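You operate a simulated robot arm through the tools that you are given. There is no shell and no other tool. Be economical: measure what you need, move in short steps, check, and stop when the job is done.

The job below is to be done with a simulated robot arm. You get a single attempt, and the scene is never put back.

TASK
Put the green block and the white cloth in the white basket.

It is judged by the outcome, as a careful person would: the job done as asked, and still so three seconds after it is handed in. It fails if anything else is knocked over, pushed out of place, dropped, spilled or broken. Flat cloth is picked up by pressing the open fingertips on it (5 to 10 N) and closing them slowly along it; thin cloth reads only 2 to 8 mm in the jaws.

THE ROBOT
A 6-joint arm with a two-finger parallel gripper, fixed in place. Base frame: the origin is at the foot of the arm, x ahead of it, y to its left, z up; the work surface is at about z = 560. Lengths are in mm, angles in degrees, forces in N, time in s.
With the tool pointing down near the work surface it reaches from about 100 to 660 mm from the base axis. Its first joint turns from -66.0 to 66.0 degrees. Payload 2.45 kg.
The tool frame sits at the grasp point between the pads (the TCP): z along the fingers, y along the line on which they close. The tips reach 24 mm beyond it. The gripper opens to 68 mm. The fingers are 17 mm wide and 10 mm thick; the gripper's body (40 by 70 mm) begins 41 mm behind the TCP.
Orientation is that of the tool frame in the base frame, as a unit quaternion [w, x, y, z]. With the fingers straight down and closing along the base's y, the tool's x points along the base's -x, its y along +y and its z along -z.

THE INTERFACE
- The arm moves only by the tool apply_moves. Its argument "moves" is a list of rows, each a list of 7 numbers: the gripper command, from -1 (fully open) to 1 (shut), values between in proportion, then the shift along the tool's x, y, z in mm, then the turn, a rotation vector about the tool's x, y, z in degrees. In form: [[gripper, dx, dy, dz, rx, ry, rz], ...]. A call has 1 to 20 rows; each row is the pose to reach, as a shift and turn from the pose commanded when the call began, along the tool's axes at that moment. Each row takes 0.2 s and may step no farther than 50 mm and 8.6 degrees from the row before; otherwise, or with a gripper value out of range, the whole call is refused. Where a pose cannot be reached the arm comes as near as it can. A force on the tool above 40 N (or 10 N above the force at the start of the call, whichever is more), or a blocked arm, ends the call early, and 0.2 s more pass. The fingers move at their own pace (about 108 mm/s each) and stop on an object; they squeeze with about 39 N. The grip force told is the motor's: it shows also when the fingers shut on nothing. Time passes only in rows, and 0.2 s behind the last, so rows that repeat a pose let the fingers close. The reply holds the time, the measured pose of the TCP, the force on the tool along the base axes, the opening and the grip force, in the units named above and with some noise.
- Cameras (640 x 400 px; columns grow to the right, rows downward): "scene" is fixed at [137.9, 414.1, 1437.3]; the picture's right is [-0.92, -0.39, 0.00], its down [-0.31, 0.75, -0.58] and it looks along [0.23, -0.54, -0.81] (base axes); focal length 342 px, centre (320, 200). "wrist" rides on the gripper at [84, 11, -75] in the tool frame; the picture's right is [-0.13, 0.99, 0.00], its down [-0.60, -0.08, -0.79] and it looks along [-0.79, -0.10, 0.61] (tool axes); focal length 251 px, centre (320, 200). There is no depth. A picture from a camera that has moved, and an enlarged one, comes with that camera's place and axes in the base frame and with its lens.
- snapshot(camera): a new picture of that camera. It takes no simulated time.
- enlarge(camera, box): a new picture of the part [left, top, right, bottom] of that camera's present view, enlarged. It takes no simulated time.
- job_done(): hands the job in; it is judged then, once.

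Work in short steps. Places have to be worked out from the pictures, the camera data and where the tool is seen: move nearer, look again, correct. Check each grasp and each placing, and mend what went wrong. You have 90 turns and 42 pictures in all, those below and enlarged ones among them. Open the gripper and draw the arm clear of the work before you hand the job in, unless the task says otherwise; then end with one line.

The tools are called as a command line: name --pt "numbers of a row" for each row, then --argument value for the rest, lists and objects as JSON in quotes. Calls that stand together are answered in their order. apply_moves: Moves the arm, as the interface text tells. Its arguments: {"type":"object","properties":{"moves":{"type":"array","items":{"type":"array","items":{"type":"number"}}}},"required":["moves"]} The other tools are called the same way: snapshot (camera) takes a picture; enlarge (camera, box) takes an enlarged picture of a part of a camera's view; job_done () hands the job in.

At the start:

```text
time_s: 0.0
tool_pos: [391.8, -187.7, 836.0]
ee_rot: [0.0, 0.0, 1.0, 0.0]
contact_force: [-0.1, -0.4, -1.0]
opening: 68.1
grip_force: 0.0
```

scene: 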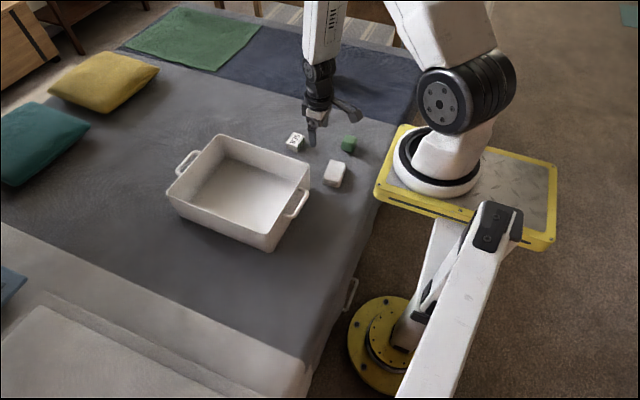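
wrist: 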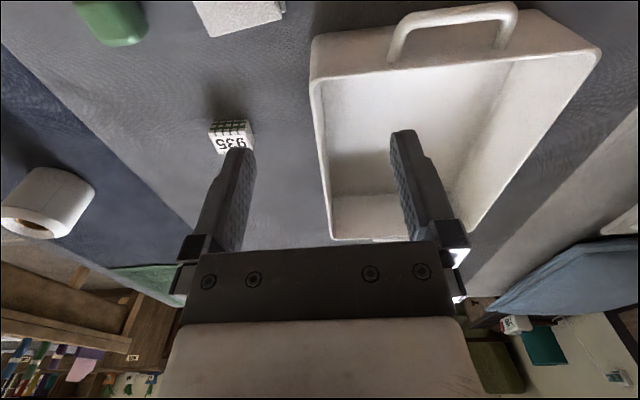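

The scene shows a green block, a white folded thing (probably the cloth), a numbered die, and the basket. I'll enlarge it to identify them.

enlarge --camera "scene" --box '[270, 110, 390, 200]'

enlarge --camera "wrist" --box '[60, 0, 320, 160]'

```text
4.44 times, centred on (330, 155) of scene
camera zoom: at [137.9, 414.1, 1437.3], right [-0.92, -0.39, 0.0], down [-0.31, 0.75, -0.58], along [0.23, -0.54, -0.81], focal length 1520 px, centre (276, 400)
```

zoom: 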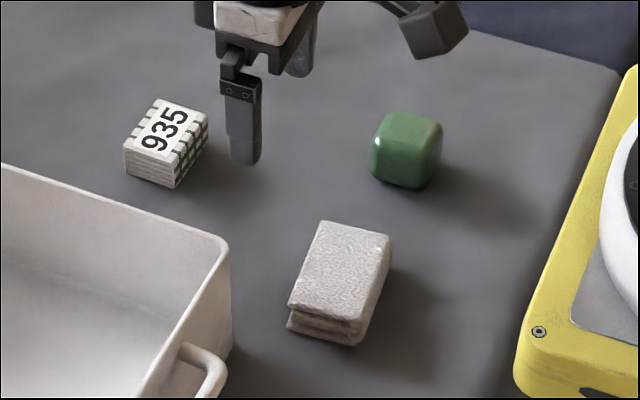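

```text
2.46 times, centred on (190, 80) of wrist
camera zoom: at [308.7, -177.6, 910.7], right [0.13, 0.99, 0.0], down [0.6, -0.08, 0.79], along [0.79, -0.1, -0.61], focal length 619 px, centre (640, 495)
```

zoom: 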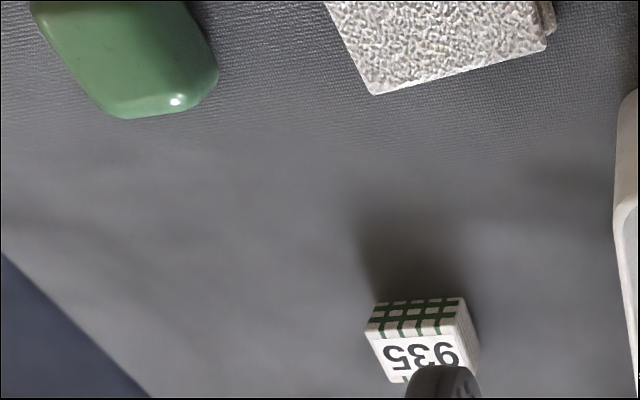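

Both cameras agree on the green block being near (380,-421). The cloth is a folded pad of about 52 x 83 mm centred near (381,-278), with its short side along x, and the basket spans about x 412–789. I turn the tool about 85° so it closes along x, go above the cloth, and look.

apply_moves --pt "-1 1 -8 7 0 0 7.8" --pt "-1 2 -16 14 0 0 15.5" --pt "-1 3 -25 21 0 0 23.2" --pt "-1 4 -33 28 0 0 31" --pt "-1 5 -41 35 0 0 38.6" --pt "-1 6 -49 42 0 0 46.4" --pt "-1 7 -57 48 0 0 54" --pt "-1 8 -66 55 0 0 62" --pt "-1 9 -74 62 0 0 69.6" --pt "-1 10 -82 69 0 0 77.3" --pt "-1 11 -90 76 0 0 85"

snapshot --camera "wrist"

enlarge --camera "scene" --box '[270, 110, 390, 200]'

```text
time_s: 2.4
tool_pos: [381.7, -277.3, 761.8]
ee_rot: [0.0, 0.677, 0.736, 0.0]
contact_force: [-0.1, 0.1, -0.1]
opening: 68.1
grip_force: 0.3
```

```text
37 pictures are left
camera wrist: at [385.3, -193.5, 836.0], right [1.0, -0.04, 0.0], down [-0.03, -0.61, 0.79], along [-0.04, -0.79, -0.61], focal length 251 px, centre (320, 200)
```

wrist: 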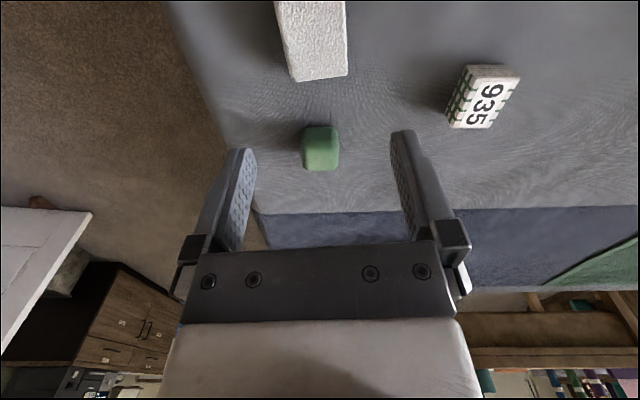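

```text
4.44 times, centred on (330, 155) of scene
camera zoom: at [137.9, 414.1, 1437.3], right [-0.92, -0.39, 0.0], down [-0.31, 0.75, -0.58], along [0.23, -0.54, -0.81], focal length 1520 px, centre (276, 400)
```

zoom: 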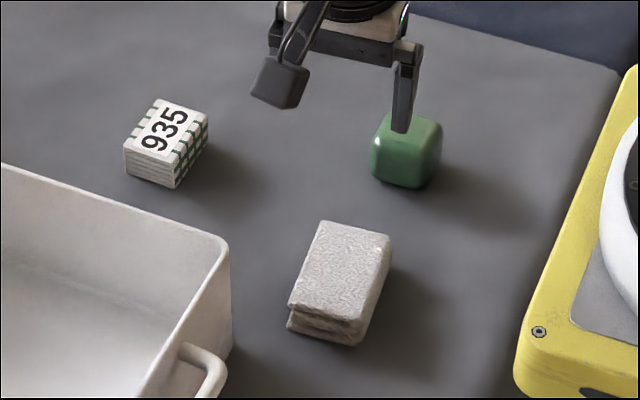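

The wrist view confirms the cloth edges at x≈352–405 near y≈-314, rotated about 5°, which matches the tool. I'll descend to TCP z≈625 (tips at about 601, just above the cloth) and check clearance.

apply_moves --pt "-1 0 0 35 0 0 0" --pt "-1 0 0 70 0 0 0" --pt "-1 0 0 105 0 0 0" --pt "-1 0 0 137 0 0 0"

enlarge --camera "scene" --box '[270, 110, 390, 200]'

snapshot --camera "wrist"

```text
time_s: 3.4
tool_pos: [382.0, -277.3, 622.3]
ee_rot: [0.0, 0.675, 0.737, 0.0]
contact_force: [0.2, -0.9, 0.9]
opening: 68.1
grip_force: 0.2
```

```text
4.44 times, centred on (330, 155) of scene
camera zoom: at [137.9, 414.1, 1437.3], right [-0.92, -0.39, 0.0], down [-0.31, 0.75, -0.58], along [0.23, -0.54, -0.81], focal length 1520 px, centre (276, 400)
```

zoom: 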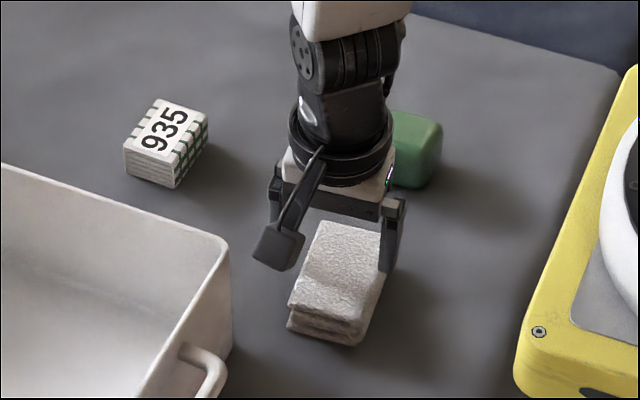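

```text
34 pictures are left
camera wrist: at [385.5, -192.9, 697.7], right [1.0, -0.04, 0.0], down [-0.03, -0.61, 0.79], along [-0.03, -0.79, -0.61], focal length 251 px, centre (320, 200)
```

wrist: 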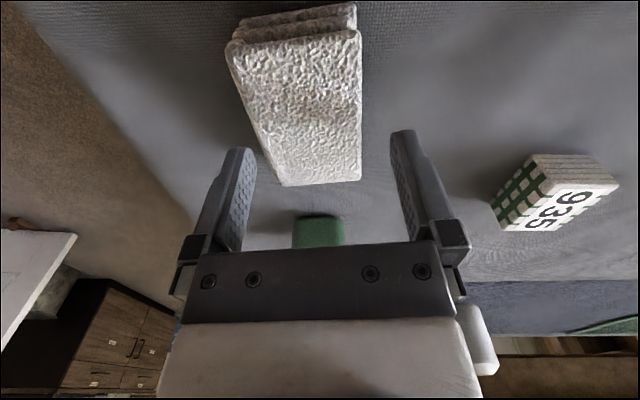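

The cloth centre works out at about (378,-272). I shift 3 mm along -x and 5 mm along +y (tool x is about base +y), and descend to z≈588.

apply_moves --pt "-1 5 -3 0 0 0 0" --pt "-1 5 -3 12 0 0 0" --pt "-1 5 -3 24 0 0 0" --pt "-1 5 -3 34 0 0 0"

snapshot --camera "wrist"

```text
time_s: 4.4
tool_pos: [379.0, -274.3, 589.0]
ee_rot: [0.001, 0.676, 0.737, 0.0]
contact_force: [-1.3, 0.2, -0.1]
opening: 68.1
grip_force: 0.0
```

```text
33 pictures are left
camera wrist: at [382.3, -189.7, 663.5], right [1.0, -0.04, 0.0], down [-0.03, -0.61, 0.79], along [-0.03, -0.79, -0.61], focal length 251 px, centre (320, 200)
```

wrist: 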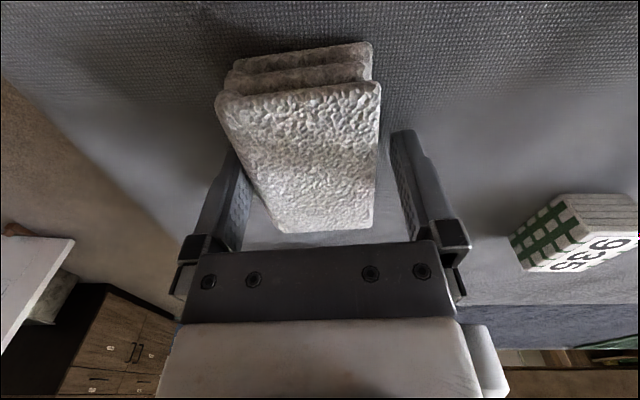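

The fingers straddle the cloth, so I close them gradually.

apply_moves --pt "-0.7 0 0 0 0 0 0" --pt "-0.5 0 0 0 0 0 0" --pt "-0.3 0 0 0 0 0 0" --pt "0 0 0 0 0 0 0" --pt "0.4 0 0 0 0 0 0" --pt "1 0 0 0 0 0 0" --pt "1 0 0 0 0 0 0" --pt "1 0 0 0 0 0 0"

snapshot --camera "wrist"

```text
time_s: 6.2
tool_pos: [377.7, -274.0, 588.9]
ee_rot: [0.0, 0.675, 0.738, -0.001]
contact_force: [0.2, 0.3, -0.2]
opening: 57.1
grip_force: 39.1
```

```text
32 pictures are left
camera wrist: at [382.3, -189.6, 663.7], right [1.0, -0.04, 0.0], down [-0.03, -0.61, 0.79], along [-0.03, -0.79, -0.61], focal length 251 px, centre (320, 200)
```

wrist: 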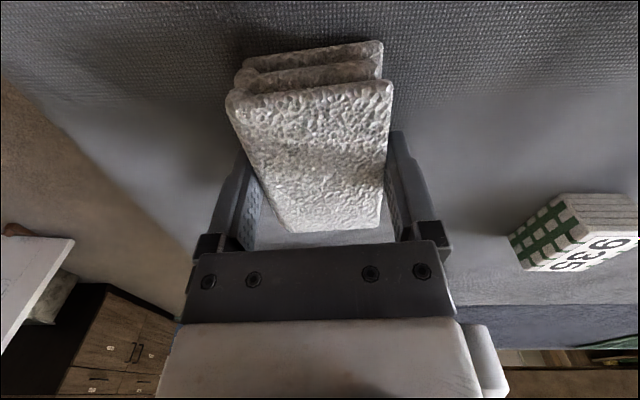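

Gripped firmly at 57 mm with 39 N. I lift to z≈760.

apply_moves --pt "1 0 0 -15 0 0 0" --pt "1 0 0 -40 0 0 0" --pt "1 0 0 -75 0 0 0" --pt "1 0 0 -110 0 0 0" --pt "1 0 0 -145 0 0 0" --pt "1 0 0 -175 0 0 0" --pt "1 0 0 -175 0 0 0"

snapshot --camera "scene"

```text
time_s: 7.8
tool_pos: [379.8, -275.3, 762.9]
ee_rot: [0.0, 0.676, 0.737, -0.001]
contact_force: [-0.4, -0.4, -0.1]
opening: 0.0
grip_force: 23.4
```

```text
31 pictures are left
```

scene: 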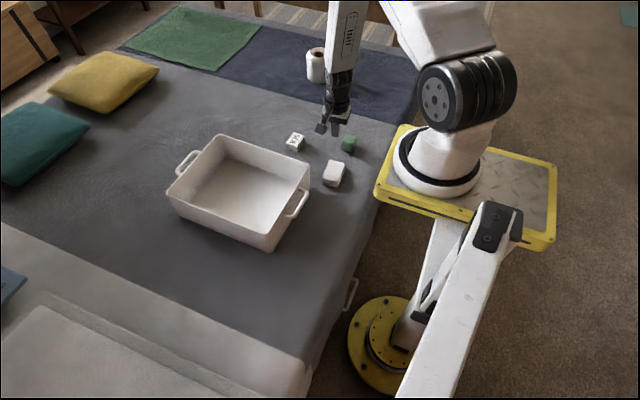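

The cloth slipped out and stayed on the table, and the fingers have shut on nothing. I look closely at it.

enlarge --camera "scene" --box '[300, 145, 360, 200]'

snapshot --camera "wrist"

```text
7.27 times, centred on (330, 172) of scene
camera zoom: at [137.9, 414.1, 1437.3], right [-0.92, -0.39, 0.0], down [-0.31, 0.75, -0.58], along [0.23, -0.54, -0.81], focal length 2488 px, centre (247, 400)
```

zoom: 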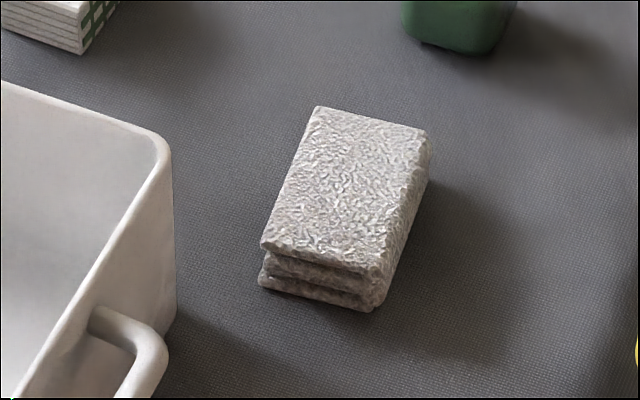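

```text
29 pictures are left
camera wrist: at [383.5, -191.2, 838.9], right [1.0, -0.04, 0.0], down [-0.03, -0.61, 0.79], along [-0.03, -0.79, -0.61], focal length 251 px, centre (320, 200)
```

wrist: 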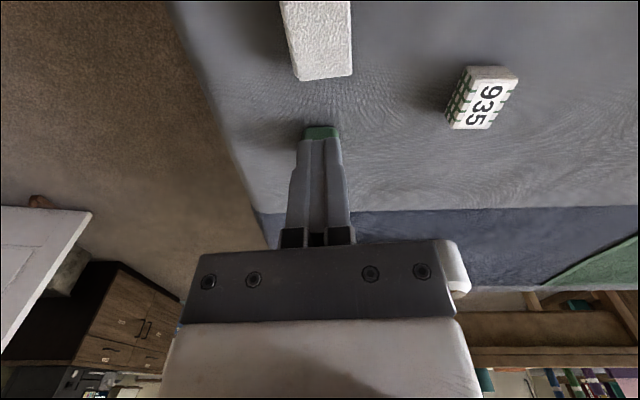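

The cloth is intact and only about 3 mm displaced, so it simply slid out of the grip. I'll retry with the tips as low as possible, let the grip settle, then lift slowly and watch the readings.

apply_moves --pt "-1 2 2 0 0 0 0" --pt "-1 2 2 35 0 0 0" --pt "-1 2 2 75 0 0 0" --pt "-1 2 2 115 0 0 0" --pt "-1 2 2 145 0 0 0" --pt "-1 2 2 165 0 0 0" --pt "-1 2 2 175 0 0 0" --pt "-1 2 2 175 0 0 0"

enlarge --camera "wrist" --box '[180, 20, 460, 260]'

enlarge --camera "scene" --box '[300, 145, 360, 200]'

```text
time_s: 9.6
tool_pos: [376.9, -271.5, 589.9]
ee_rot: [0.0, 0.676, 0.737, 0.0]
contact_force: [0.2, -0.2, -0.8]
opening: 68.2
grip_force: 0.0
```

```text
1.67 times, centred on (320, 140) of wrist
camera zoom: at [380.4, -186.5, 664.6], right [1.0, -0.04, 0.0], down [-0.03, -0.61, 0.79], along [-0.03, -0.79, -0.61], focal length 419 px, centre (320, 300)
```

zoom: 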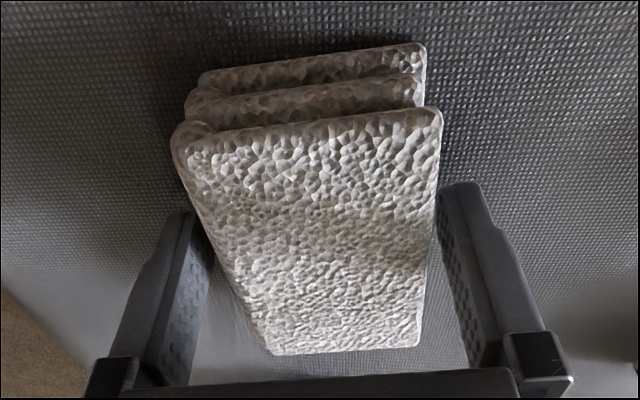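

```text
7.27 times, centred on (330, 172) of scene
camera zoom: at [137.9, 414.1, 1437.3], right [-0.92, -0.39, 0.0], down [-0.31, 0.75, -0.58], along [0.23, -0.54, -0.81], focal length 2488 px, centre (247, 400)
```

zoom: 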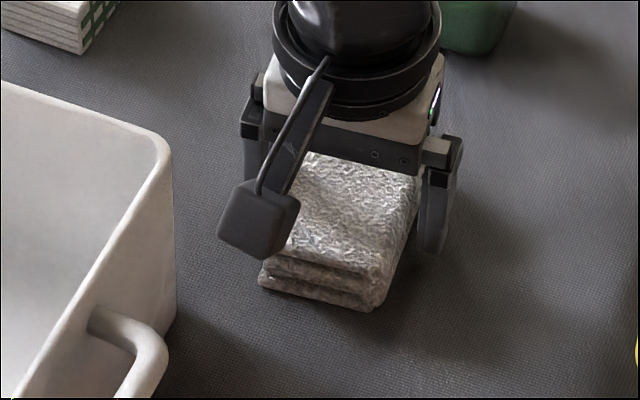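

Alignment is good. I'll lower about 3 mm more, close with time to settle, then lift 6 mm to read the load.

apply_moves --pt "-1 0 2 3 0 0 0" --pt "0 0 2 3 0 0 0" --pt "1 0 2 3 0 0 0" --pt "1 0 2 3 0 0 0" --pt "1 0 2 3 0 0 0" --pt "1 0 2 3 0 0 0" --pt "1 0 2 3 0 0 0" --pt "1 0 2 1 0 0 0" --pt "1 0 2 -1 0 0 0" --pt "1 0 2 -3 0 0 0" --pt "1 0 2 -5 0 0 0" --pt "1 0 2 -5 0 0 0"

enlarge --camera "wrist" --box '[180, 20, 460, 260]'

```text
time_s: 12.2
tool_pos: [381.8, -270.5, 593.3]
ee_rot: [-0.001, 0.676, 0.737, -0.001]
contact_force: [0.3, 0.1, -0.9]
opening: 56.8
grip_force: 38.8
```

```text
1.67 times, centred on (320, 140) of wrist
camera zoom: at [385.0, -185.9, 668.5], right [1.0, -0.04, 0.0], down [-0.03, -0.61, 0.79], along [-0.03, -0.79, -0.61], focal length 419 px, centre (320, 300)
```

zoom: 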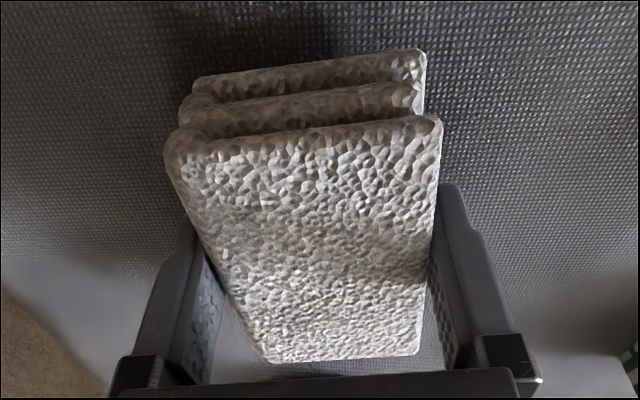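

Grip holds at 57 mm so far. I keep lifting slowly and check whether the cloth follows.

apply_moves --pt "1 0 0 -3 0 0 0" --pt "1 0 0 -6 0 0 0" --pt "1 0 0 -9 0 0 0" --pt "1 0 0 -12 0 0 0" --pt "1 0 0 -12 0 0 0"

enlarge --camera "wrist" --box '[180, 20, 460, 260]'

enlarge --camera "scene" --box '[300, 145, 360, 200]'

```text
time_s: 13.4
tool_pos: [380.9, -271.1, 606.9]
ee_rot: [0.0, 0.676, 0.737, 0.0]
contact_force: [0.3, 0.2, -1.1]
opening: 57.0
grip_force: 38.9
```

```text
1.67 times, centred on (320, 140) of wrist
camera zoom: at [384.7, -186.6, 681.1], right [1.0, -0.04, 0.0], down [-0.03, -0.61, 0.79], along [-0.03, -0.79, -0.61], focal length 419 px, centre (320, 300)
```

zoom: 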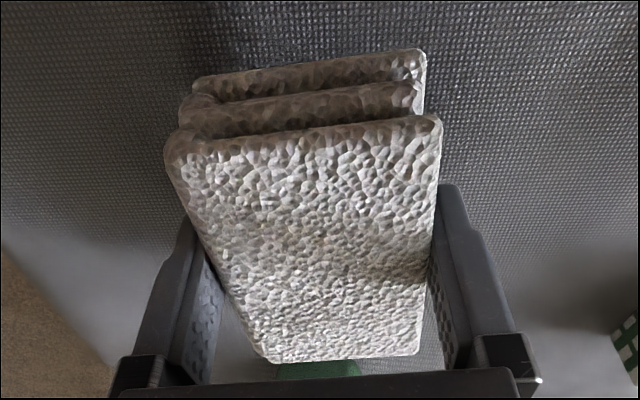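

```text
7.27 times, centred on (330, 172) of scene
camera zoom: at [137.9, 414.1, 1437.3], right [-0.92, -0.39, 0.0], down [-0.31, 0.75, -0.58], along [0.23, -0.54, -0.81], focal length 2488 px, centre (247, 400)
```

zoom: 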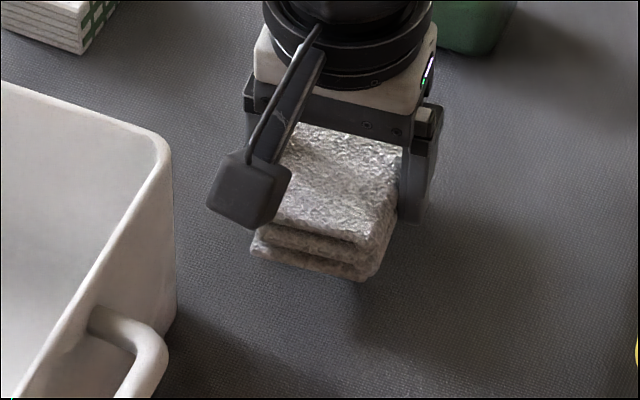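

The cloth is now following with no slip. I lift it to z≈747 at a moderate pace.

apply_moves --pt "1 0 0 -5 0 0 0" --pt "1 0 0 -14 0 0 0" --pt "1 0 0 -24 0 0 0" --pt "1 0 0 -34 0 0 0" --pt "1 0 0 -44 0 0 0" --pt "1 0 0 -54 0 0 0" --pt "1 0 0 -64 0 0 0" --pt "1 0 0 -74 0 0 0" --pt "1 0 0 -84 0 0 0" --pt "1 0 0 -94 0 0 0" --pt "1 0 0 -104 0 0 0" --pt "1 0 0 -114 0 0 0" --pt "1 0 0 -124 0 0 0" --pt "1 0 0 -134 0 0 0" --pt "1 0 0 -140 0 0 0"

snapshot --camera "scene"

```text
time_s: 16.6
tool_pos: [382.4, -270.3, 746.5]
ee_rot: [0.0, 0.676, 0.737, 0.0]
contact_force: [-0.3, 0.4, -0.6]
opening: 57.0
grip_force: 39.0
```

```text
23 pictures are left
```

scene: 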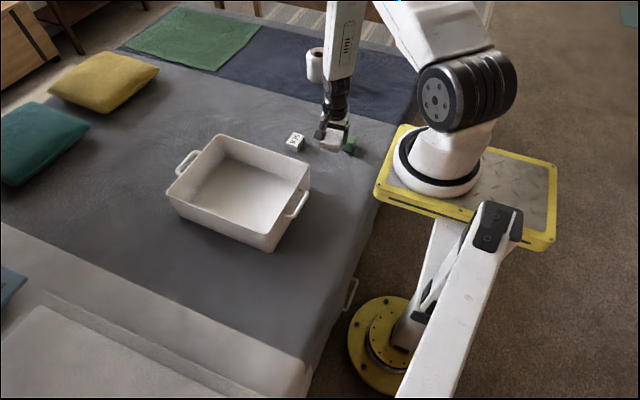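

The cloth is held at z≈746. I carry it at that height to about (560,-40) over the basket.

apply_moves --pt "1 6 5 0 0 0 0" --pt "1 16 15 0 0 0 0" --pt "1 28 26 0 0 0 0" --pt "1 40 37 0 0 0 0" --pt "1 52 48 0 0 0 0" --pt "1 64 59 0 0 0 0" --pt "1 76 70 0 0 0 0" --pt "1 88 81 0 0 0 0" --pt "1 100 92 0 0 0 0" --pt "1 112 103 0 0 0 0" --pt "1 124 114 0 0 0 0" --pt "1 136 125 0 0 0 0" --pt "1 148 136 0 0 0 0" --pt "1 160 147 0 0 0 0" --pt "1 172 158 0 0 0 0" --pt "1 184 169 0 0 0 0" --pt "1 196 180 0 0 0 0" --pt "1 206 190 0 0 0 0" --pt "1 214 198 0 0 0 0"

snapshot --camera "scene"

snapshot --camera "wrist"

```text
time_s: 20.6
tool_pos: [559.7, -39.9, 745.2]
ee_rot: [0.0, 0.675, 0.737, 0.0]
contact_force: [1.1, 0.4, -0.4]
opening: 57.1
grip_force: 38.6
```

```text
22 pictures are left
```

scene: 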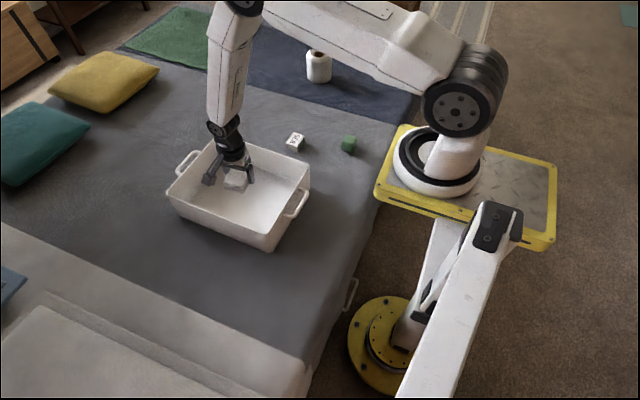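

```text
21 pictures are left
camera wrist: at [563.3, 44.7, 819.8], right [1.0, -0.04, 0.0], down [-0.03, -0.61, 0.79], along [-0.03, -0.79, -0.61], focal length 251 px, centre (320, 200)
```

wrist: 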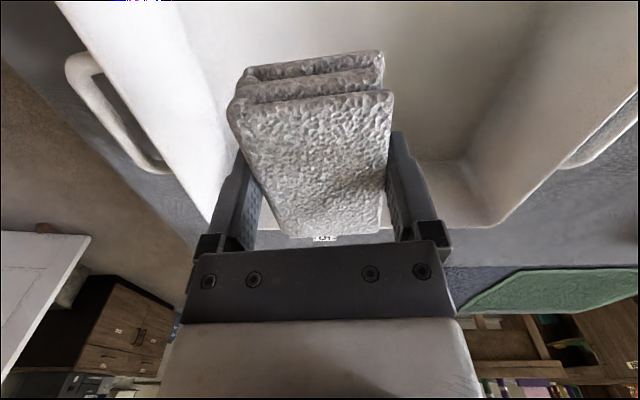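

The cloth is over the basket. To keep the wrist camera clear of the +y wall I shift 45 mm toward -y, then lower to z≈645.

apply_moves --pt "1 -12 0 0 0 0 0" --pt "1 -28 0 0 0 0 0" --pt "1 -45 0 0 0 0 0" --pt "1 -45 0 15 0 0 0" --pt "1 -45 0 30 0 0 0" --pt "1 -45 0 45 0 0 0" --pt "1 -45 0 60 0 0 0" --pt "1 -45 0 75 0 0 0" --pt "1 -45 0 90 0 0 0" --pt "1 -45 0 100 0 0 0"

enlarge --camera "scene" --box '[160, 110, 320, 260]'

```text
time_s: 22.8
tool_pos: [565.5, -86.2, 647.0]
ee_rot: [0.0, 0.676, 0.737, 0.0]
contact_force: [0.1, -0.4, -0.8]
opening: 56.9
grip_force: 39.3
```

```text
2.67 times, centred on (240, 185) of scene
camera zoom: at [137.9, 414.1, 1437.3], right [-0.92, -0.39, 0.0], down [-0.31, 0.75, -0.58], along [0.23, -0.54, -0.81], focal length 912 px, centre (533, 240)
```

zoom: 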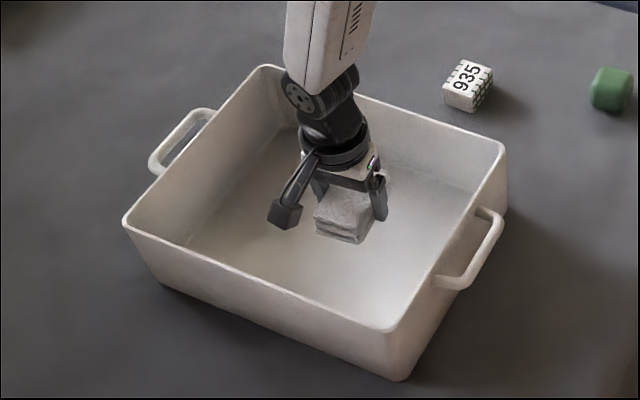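

There is good clearance from all the walls. I lower slowly toward the floor and watch for contact.

apply_moves --pt "1 0 0 10 0 0 0" --pt "1 0 0 20 0 0 0" --pt "1 0 0 30 0 0 0" --pt "1 0 0 38 0 0 0" --pt "1 0 0 42 0 0 0" --pt "1 0 0 45 0 0 0"

enlarge --camera "scene" --box '[200, 140, 280, 210]'

```text
time_s: 24.2
tool_pos: [565.0, -86.8, 601.0]
ee_rot: [0.0, 0.675, 0.737, 0.0]
contact_force: [0.2, -0.2, -0.7]
opening: 56.8
grip_force: 38.8
```

```text
5.71 times, centred on (240, 175) of scene
camera zoom: at [137.9, 414.1, 1437.3], right [-0.92, -0.39, 0.0], down [-0.31, 0.75, -0.58], along [0.23, -0.54, -0.81], focal length 1955 px, centre (777, 343)
```

zoom: 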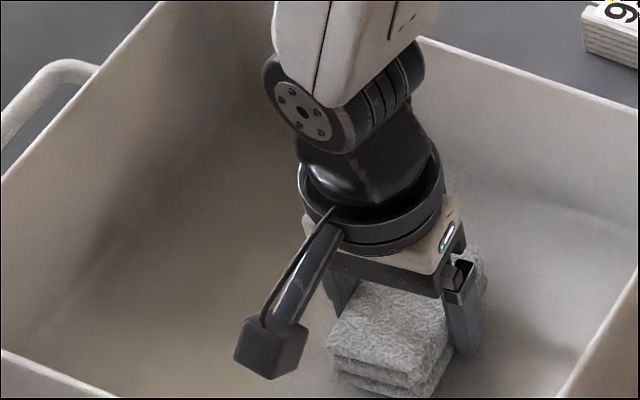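

Nearly on the floor, so I lower a few more millimetres in small steps.

apply_moves --pt "1 0 0 2 0 0 0" --pt "1 0 0 4 0 0 0" --pt "1 0 0 6 0 0 0"

```text
time_s: 25.0
tool_pos: [564.3, -85.2, 595.2]
ee_rot: [0.0, 0.676, 0.737, 0.0]
contact_force: [-0.3, 0.3, -0.1]
opening: 56.9
grip_force: 38.9
```

No contact yet, so I go down a little further.

apply_moves --pt "1 0 0 2 0 0 0" --pt "1 0 0 4 0 0 0"

```text
time_s: 25.6
tool_pos: [564.4, -84.7, 592.2]
ee_rot: [0.0, 0.675, 0.738, -0.001]
contact_force: [-5.8, 2.4, 18.0]
opening: 56.8
grip_force: 39.6
```

Contact with the floor at 18 N. I release, then draw straight up.

apply_moves --pt "0.6 0 0 -1 0 0 0" --pt "-0.8 0 0 -1 0 0 0" --pt "-1 0 0 -2 0 0 0" --pt "-1 0 0 -2 0 0 0" --pt "-1 0 0 -20 0 0 0" --pt "-1 0 0 -50 0 0 0" --pt "-1 0 0 -90 0 0 0" --pt "-1 0 0 -130 0 0 0" --pt "-1 0 0 -170 0 0 0"

snapshot --camera "scene"

```text
time_s: 27.6
tool_pos: [567.8, -85.6, 760.7]
ee_rot: [0.0, 0.675, 0.738, 0.0]
contact_force: [0.7, 0.2, 0.0]
opening: 68.1
grip_force: 0.2
```

```text
18 pictures are left
```

scene: 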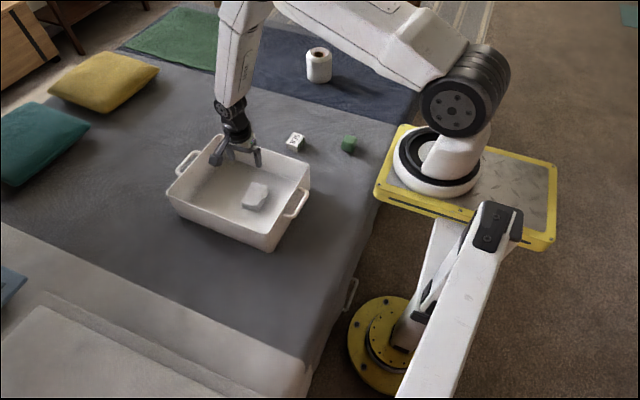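

The cloth rests in the basket. Now I go above the green block, to about (380,-405), staying high.

apply_moves --pt "-1 -15 -11 0 0 0 0" --pt "-1 -45 -32 0 0 0 0" --pt "-1 -78 -55 0 0 0 0" --pt "-1 -111 -79 0 0 0 0" --pt "-1 -144 -102 0 0 0 0" --pt "-1 -177 -126 0 0 0 0" --pt "-1 -210 -150 0 0 0 0" --pt "-1 -243 -173 0 0 0 0" --pt "-1 -276 -197 0 0 0 0" --pt "-1 -302 -215 0 0 0 0" --pt "-1 -302 -215 30 0 0 0" --pt "-1 -302 -215 60 0 0 0"

snapshot --camera "wrist"

enlarge --camera "scene" --box '[310, 110, 390, 170]'

```text
time_s: 30.2
tool_pos: [377.0, -406.1, 698.5]
ee_rot: [0.0, 0.675, 0.738, 0.001]
contact_force: [0.3, 0.0, 0.4]
opening: 68.2
grip_force: 0.1
```

```text
17 pictures are left
camera wrist: at [379.6, -322.5, 773.3], right [1.0, -0.04, 0.0], down [-0.03, -0.61, 0.79], along [-0.03, -0.79, -0.61], focal length 251 px, centre (320, 200)
```

wrist: 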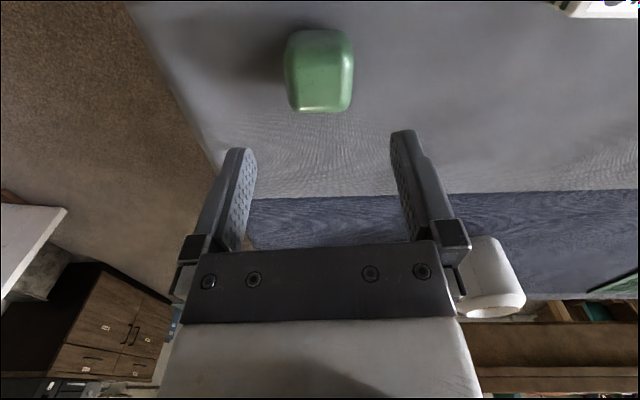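

```text
6.67 times, centred on (350, 140) of scene
camera zoom: at [137.9, 414.1, 1437.3], right [-0.92, -0.39, 0.0], down [-0.31, 0.75, -0.58], along [0.23, -0.54, -0.81], focal length 2280 px, centre (120, 600)
```

zoom: 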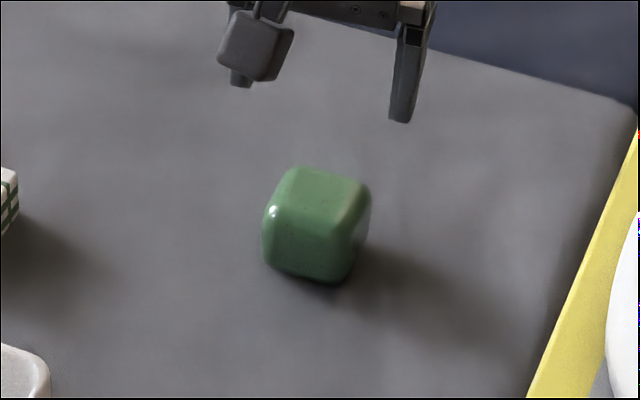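

The block is about 48 mm wide and aligned with the tool, centred near (376,-411). I descend to just above it and look again.

apply_moves --pt "-1 -5 0 20 0 0 0" --pt "-1 -5 0 40 0 0 0" --pt "-1 -5 0 60 0 0 0"

snapshot --camera "wrist"

enlarge --camera "scene" --box '[310, 110, 390, 170]'

```text
time_s: 31.0
tool_pos: [376.4, -411.2, 641.6]
ee_rot: [0.0, 0.676, 0.737, 0.0]
contact_force: [0.3, -0.3, -0.6]
opening: 68.2
grip_force: 0.0
```

```text
15 pictures are left
camera wrist: at [380.8, -326.0, 715.7], right [1.0, -0.04, 0.0], down [-0.03, -0.61, 0.79], along [-0.03, -0.79, -0.61], focal length 251 px, centre (320, 200)
```

wrist: 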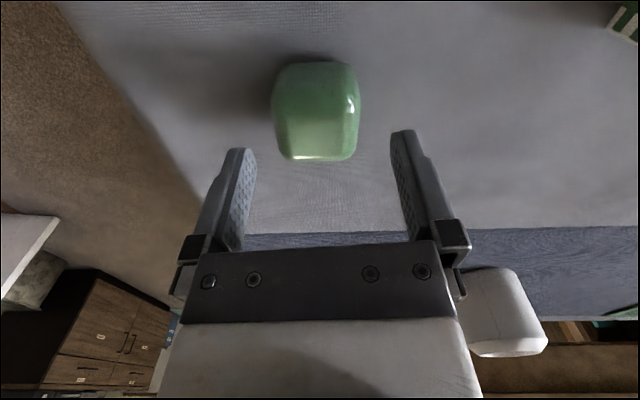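

```text
6.67 times, centred on (350, 140) of scene
camera zoom: at [137.9, 414.1, 1437.3], right [-0.92, -0.39, 0.0], down [-0.31, 0.75, -0.58], along [0.23, -0.54, -0.81], focal length 2280 px, centre (120, 600)
```

zoom: 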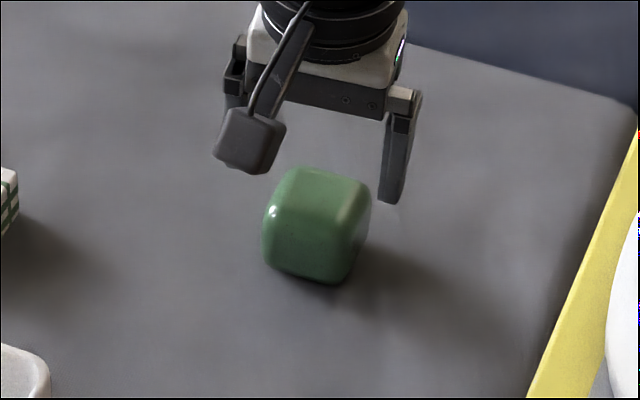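

The refined centre is about (376,-410), which is where the tool is. I descend to z≈588 and close.

apply_moves --pt "-1 1 0 15 0 0 0" --pt "-1 1 0 30 0 0 0" --pt "-1 1 0 42 0 0 0" --pt "-1 1 0 53 0 0 0" --pt "-1 1 0 53 0 0 0"

snapshot --camera "wrist"

```text
time_s: 32.2
tool_pos: [378.2, -409.1, 588.2]
ee_rot: [0.0, 0.676, 0.737, 0.001]
contact_force: [1.0, 0.8, -0.3]
opening: 67.8
grip_force: 0.1
```

```text
13 pictures are left
camera wrist: at [381.8, -324.4, 663.6], right [1.0, -0.04, 0.0], down [-0.03, -0.61, 0.79], along [-0.03, -0.79, -0.61], focal length 251 px, centre (320, 200)
```

wrist: 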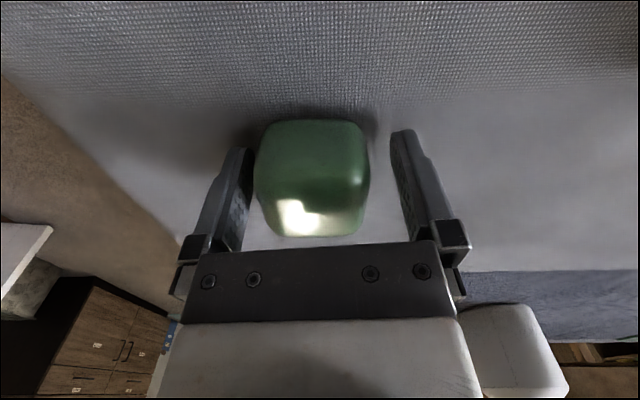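

The fingers straddle the block. I close with settling time and lift slowly.

apply_moves --pt "-0.5 0 0 0 0 0 0" --pt "0 0 0 0 0 0 0" --pt "1 0 0 0 0 0 0" --pt "1 0 0 0 0 0 0" --pt "1 0 0 0 0 0 0" --pt "1 0 0 0 0 0 0" --pt "1 0 0 0 0 0 0" --pt "1 0 0 -3 0 0 0" --pt "1 0 0 -6 0 0 0" --pt "1 0 0 -10 0 0 0" --pt "1 0 0 -15 0 0 0" --pt "1 0 0 -20 0 0 0"

snapshot --camera "wrist"

```text
time_s: 34.8
tool_pos: [377.3, -409.9, 607.4]
ee_rot: [0.0, 0.675, 0.737, 0.0]
contact_force: [-0.5, 0.3, -2.9]
opening: 49.9
grip_force: 39.0
```

```text
12 pictures are left
camera wrist: at [380.4, -325.1, 682.7], right [1.0, -0.04, 0.0], down [-0.03, -0.61, 0.79], along [-0.03, -0.79, -0.61], focal length 251 px, centre (320, 200)
```

wrist: 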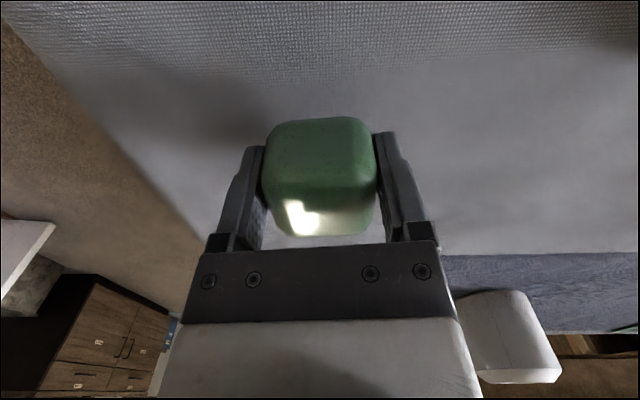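

The block is lifted with about a 3 N load. I raise it to z≈757 at a moderate pace.

apply_moves --pt "1 0 0 -5 0 0 0" --pt "1 0 0 -14 0 0 0" --pt "1 0 0 -26 0 0 0" --pt "1 0 0 -38 0 0 0" --pt "1 0 0 -50 0 0 0" --pt "1 0 0 -62 0 0 0" --pt "1 0 0 -74 0 0 0" --pt "1 0 0 -86 0 0 0" --pt "1 0 0 -98 0 0 0" --pt "1 0 0 -110 0 0 0" --pt "1 0 0 -122 0 0 0" --pt "1 0 0 -134 0 0 0" --pt "1 0 0 -144 0 0 0" --pt "1 0 0 -150 0 0 0"

enlarge --camera "scene" --box '[160, 90, 400, 260]'

```text
time_s: 37.8
tool_pos: [374.9, -407.6, 757.8]
ee_rot: [0.0, 0.676, 0.737, 0.0]
contact_force: [-0.5, 0.1, -3.0]
opening: 50.1
grip_force: 39.1
```

```text
2.35 times, centred on (280, 175) of scene
camera zoom: at [137.9, 414.0, 1437.3], right [-0.92, -0.39, 0.0], down [-0.31, 0.75, -0.58], along [0.23, -0.54, -0.81], focal length 805 px, centre (414, 259)
```

zoom: 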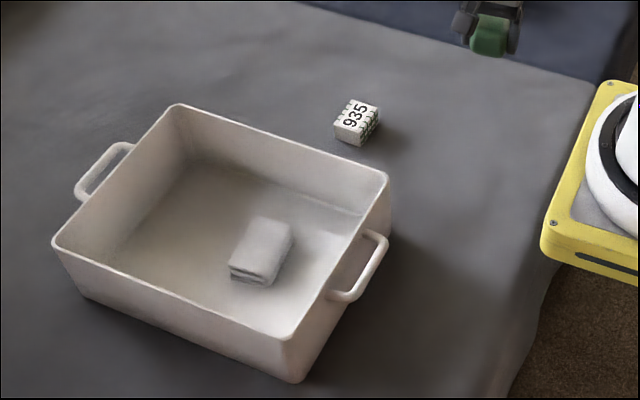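

The block is held and the cloth lies at about (565,-87) in the basket. The free floor beyond it spans x≈600–745, so I carry the block to about (642,-105) at the same height.

apply_moves --pt "1 6 6 0 0 0 0" --pt "1 16 17 0 0 0 0" --pt "1 30 31 0 0 0 0" --pt "1 45 47 0 0 0 0" --pt "1 60 63 0 0 0 0" --pt "1 76 80 0 0 0 0" --pt "1 92 96 0 0 0 0" --pt "1 108 113 0 0 0 0" --pt "1 124 130 0 0 0 0" --pt "1 140 147 0 0 0 0" --pt "1 156 164 0 0 0 0" --pt "1 172 180 0 0 0 0" --pt "1 188 197 0 0 0 0" --pt "1 204 214 0 0 0 0" --pt "1 220 231 0 0 0 0" --pt "1 236 247 0 0 0 0" --pt "1 250 262 0 0 0 0" --pt "1 262 275 0 0 0 0" --pt "1 272 285 0 0 0 0" --pt "1 279 292 0 0 0 0"

enlarge --camera "scene" --box '[160, 90, 400, 260]'

snapshot --camera "wrist"

```text
time_s: 42.0
tool_pos: [643.0, -105.2, 757.1]
ee_rot: [0.0, 0.676, 0.737, 0.0]
contact_force: [0.1, -1.1, -2.8]
opening: 50.2
grip_force: 39.7
```

```text
2.35 times, centred on (280, 175) of scene
camera zoom: at [138.0, 414.1, 1437.3], right [-0.92, -0.39, 0.0], down [-0.31, 0.75, -0.58], along [0.23, -0.54, -0.81], focal length 805 px, centre (414, 259)
```

zoom: 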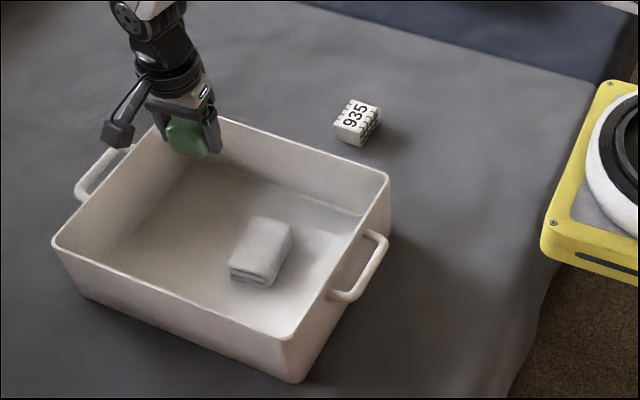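

```text
9 pictures are left
camera wrist: at [645.9, -20.5, 831.2], right [1.0, -0.04, 0.0], down [-0.03, -0.61, 0.79], along [-0.03, -0.79, -0.61], focal length 251 px, centre (320, 200)
```

wrist: 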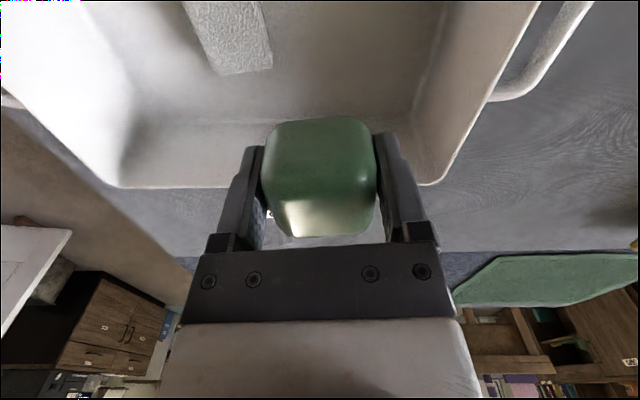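

The position is good: 13 mm clear of the cloth and well away from the walls. I lower to z≈610.

apply_moves --pt "1 0 0 10 0 0 0" --pt "1 0 0 25 0 0 0" --pt "1 0 0 40 0 0 0" --pt "1 0 0 55 0 0 0" --pt "1 0 0 70 0 0 0" --pt "1 0 0 85 0 0 0" --pt "1 0 0 100 0 0 0" --pt "1 0 0 115 0 0 0" --pt "1 0 0 130 0 0 0" --pt "1 0 0 140 0 0 0" --pt "1 0 0 147 0 0 0"

enlarge --camera "scene" --box '[160, 110, 320, 260]'

```text
time_s: 44.4
tool_pos: [643.4, -107.9, 609.8]
ee_rot: [0.0, 0.676, 0.737, 0.001]
contact_force: [0.3, -0.7, -3.3]
opening: 50.0
grip_force: 39.0
```

```text
2.67 times, centred on (240, 185) of scene
camera zoom: at [138.0, 414.1, 1437.3], right [-0.92, -0.39, 0.0], down [-0.31, 0.75, -0.58], along [0.23, -0.54, -0.81], focal length 912 px, centre (533, 240)
```

zoom: 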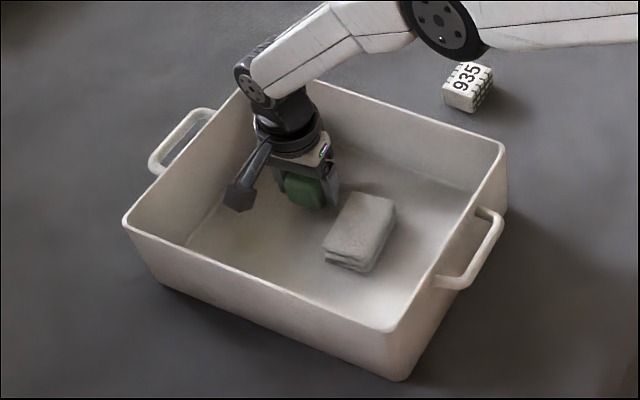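

Clear all round. I lower in small steps to the floor.

apply_moves --pt "1 0 0 4 0 0 0" --pt "1 0 0 8 0 0 0" --pt "1 0 0 11 0 0 0" --pt "1 0 0 13 0 0 0"

```text
time_s: 45.4
tool_pos: [640.2, -107.5, 601.7]
ee_rot: [0.0, 0.676, 0.737, -0.001]
contact_force: [-1.0, -0.2, -3.1]
opening: 50.0
grip_force: 39.4
out of reach, approached as far as the arm can: row 3, 4
```

The arm's reach ends about 6 mm above the floor here. I shift 30 mm toward y=0, which shortens the radius, and lower again.

apply_moves --pt "1 0 0 -6 0 0 0" --pt "1 10 0 -6 0 0 0" --pt "1 20 -1 -6 0 0 0" --pt "1 30 -4 -6 0 0 0" --pt "1 30 -4 -2 0 0 0" --pt "1 30 -4 2 0 0 0" --pt "1 30 -4 4 0 0 0" --pt "1 30 -4 6 0 0 0"

```text
time_s: 47.2
tool_pos: [634.3, -77.4, 596.5]
ee_rot: [0.0, 0.676, 0.737, 0.0]
contact_force: [0.4, -0.2, -3.2]
opening: 50.0
grip_force: 39.3
```

Reachable now, with the load still hanging. I lower another couple of millimetres.

apply_moves --pt "1 0 0 1 0 0 0" --pt "1 0 0 2 0 0 0"

enlarge --camera "scene" --box '[200, 130, 290, 210]'

```text
time_s: 47.8
tool_pos: [635.0, -76.3, 595.7]
ee_rot: [0.0, 0.676, 0.737, 0.0]
contact_force: [-5.7, 1.5, 11.6]
opening: 49.7
grip_force: 39.1
```

```text
5.00 times, centred on (245, 170) of scene
camera zoom: at [137.6, 414.1, 1437.3], right [-0.92, -0.39, 0.0], down [-0.31, 0.75, -0.58], along [0.23, -0.54, -0.81], focal length 1710 px, centre (695, 350)
```

zoom: 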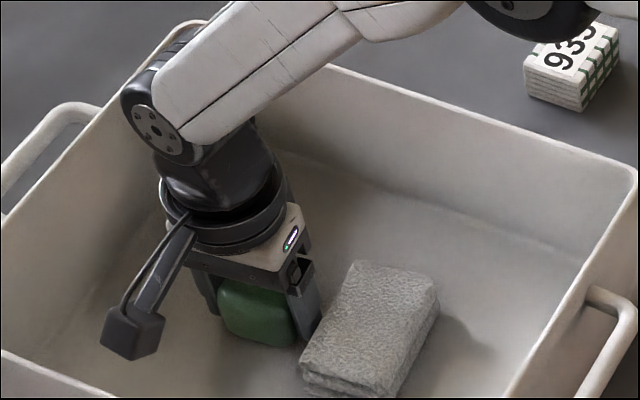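

On the floor. I open partly so the finger doesn't push the cloth, then rise straight up.

apply_moves --pt "0 0 0 1 0 0 0" --pt "-0.7 0 0 1 0 0 0" --pt "-0.7 0 0 1 0 0 0" --pt "-0.7 0 0 -8 0 0 0" --pt "-0.7 0 0 -25 0 0 0" --pt "-0.7 0 0 -50 0 0 0" --pt "-0.7 0 0 -85 0 0 0" --pt "-0.7 0 0 -120 0 0 0" --pt "-0.7 0 0 -155 0 0 0" --pt "-1 0 0 -190 0 0 0"

snapshot --camera "scene"

```text
time_s: 50.0
tool_pos: [634.7, -79.0, 785.5]
ee_rot: [0.0, 0.675, 0.738, 0.0]
contact_force: [0.9, 0.4, -0.9]
opening: 67.9
grip_force: 0.0
```

```text
6 pictures are left
```

scene: 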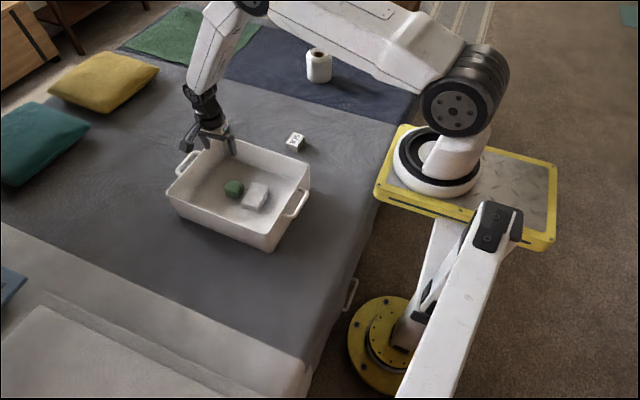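

Both items are in the basket. I draw the arm clear, back toward the start position, and check once more.

apply_moves --pt "-1 0 -10 -15 0 0 0" --pt "-1 -10 -45 -30 0 0 0" --pt "-1 -25 -80 -40 0 0 0" --pt "-1 -45 -115 -50 0 0 0" --pt "-1 -70 -150 -50 0 0 0" --pt "-1 -95 -185 -50 0 0 0" --pt "-1 -120 -220 -50 0 0 0" --pt "-1 -140 -245 -50 0 0 0"

enlarge --camera "scene" --box '[160, 90, 400, 260]'

```text
time_s: 51.8
tool_pos: [404.1, -238.0, 834.9]
ee_rot: [0.001, 0.675, 0.738, 0.0]
contact_force: [-0.1, 0.1, 0.5]
opening: 67.9
grip_force: 0.0
```

```text
2.35 times, centred on (280, 175) of scene
camera zoom: at [137.9, 414.1, 1437.3], right [-0.92, -0.39, 0.0], down [-0.31, 0.75, -0.58], along [0.23, -0.54, -0.81], focal length 805 px, centre (414, 259)
```

zoom: 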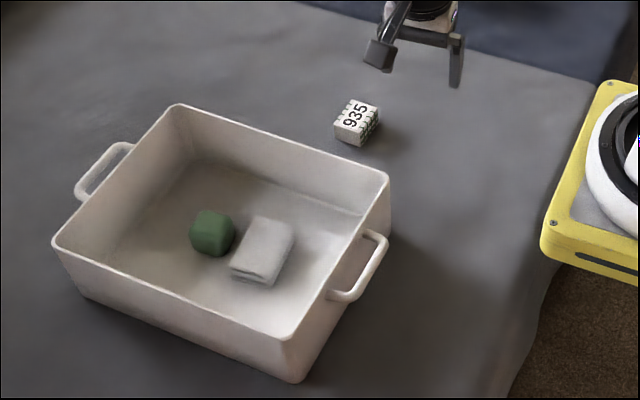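

The picture shows both items at rest in the basket, the other objects where they were, and the arm clear with the gripper open, so I hand the job in.

job_done

```text
The job is handed in.
```

The green block and the white cloth are both in the white basket; the cloth slipped from the gripper on my first lift and moved about 3 mm on the table, and nothing else was disturbed.
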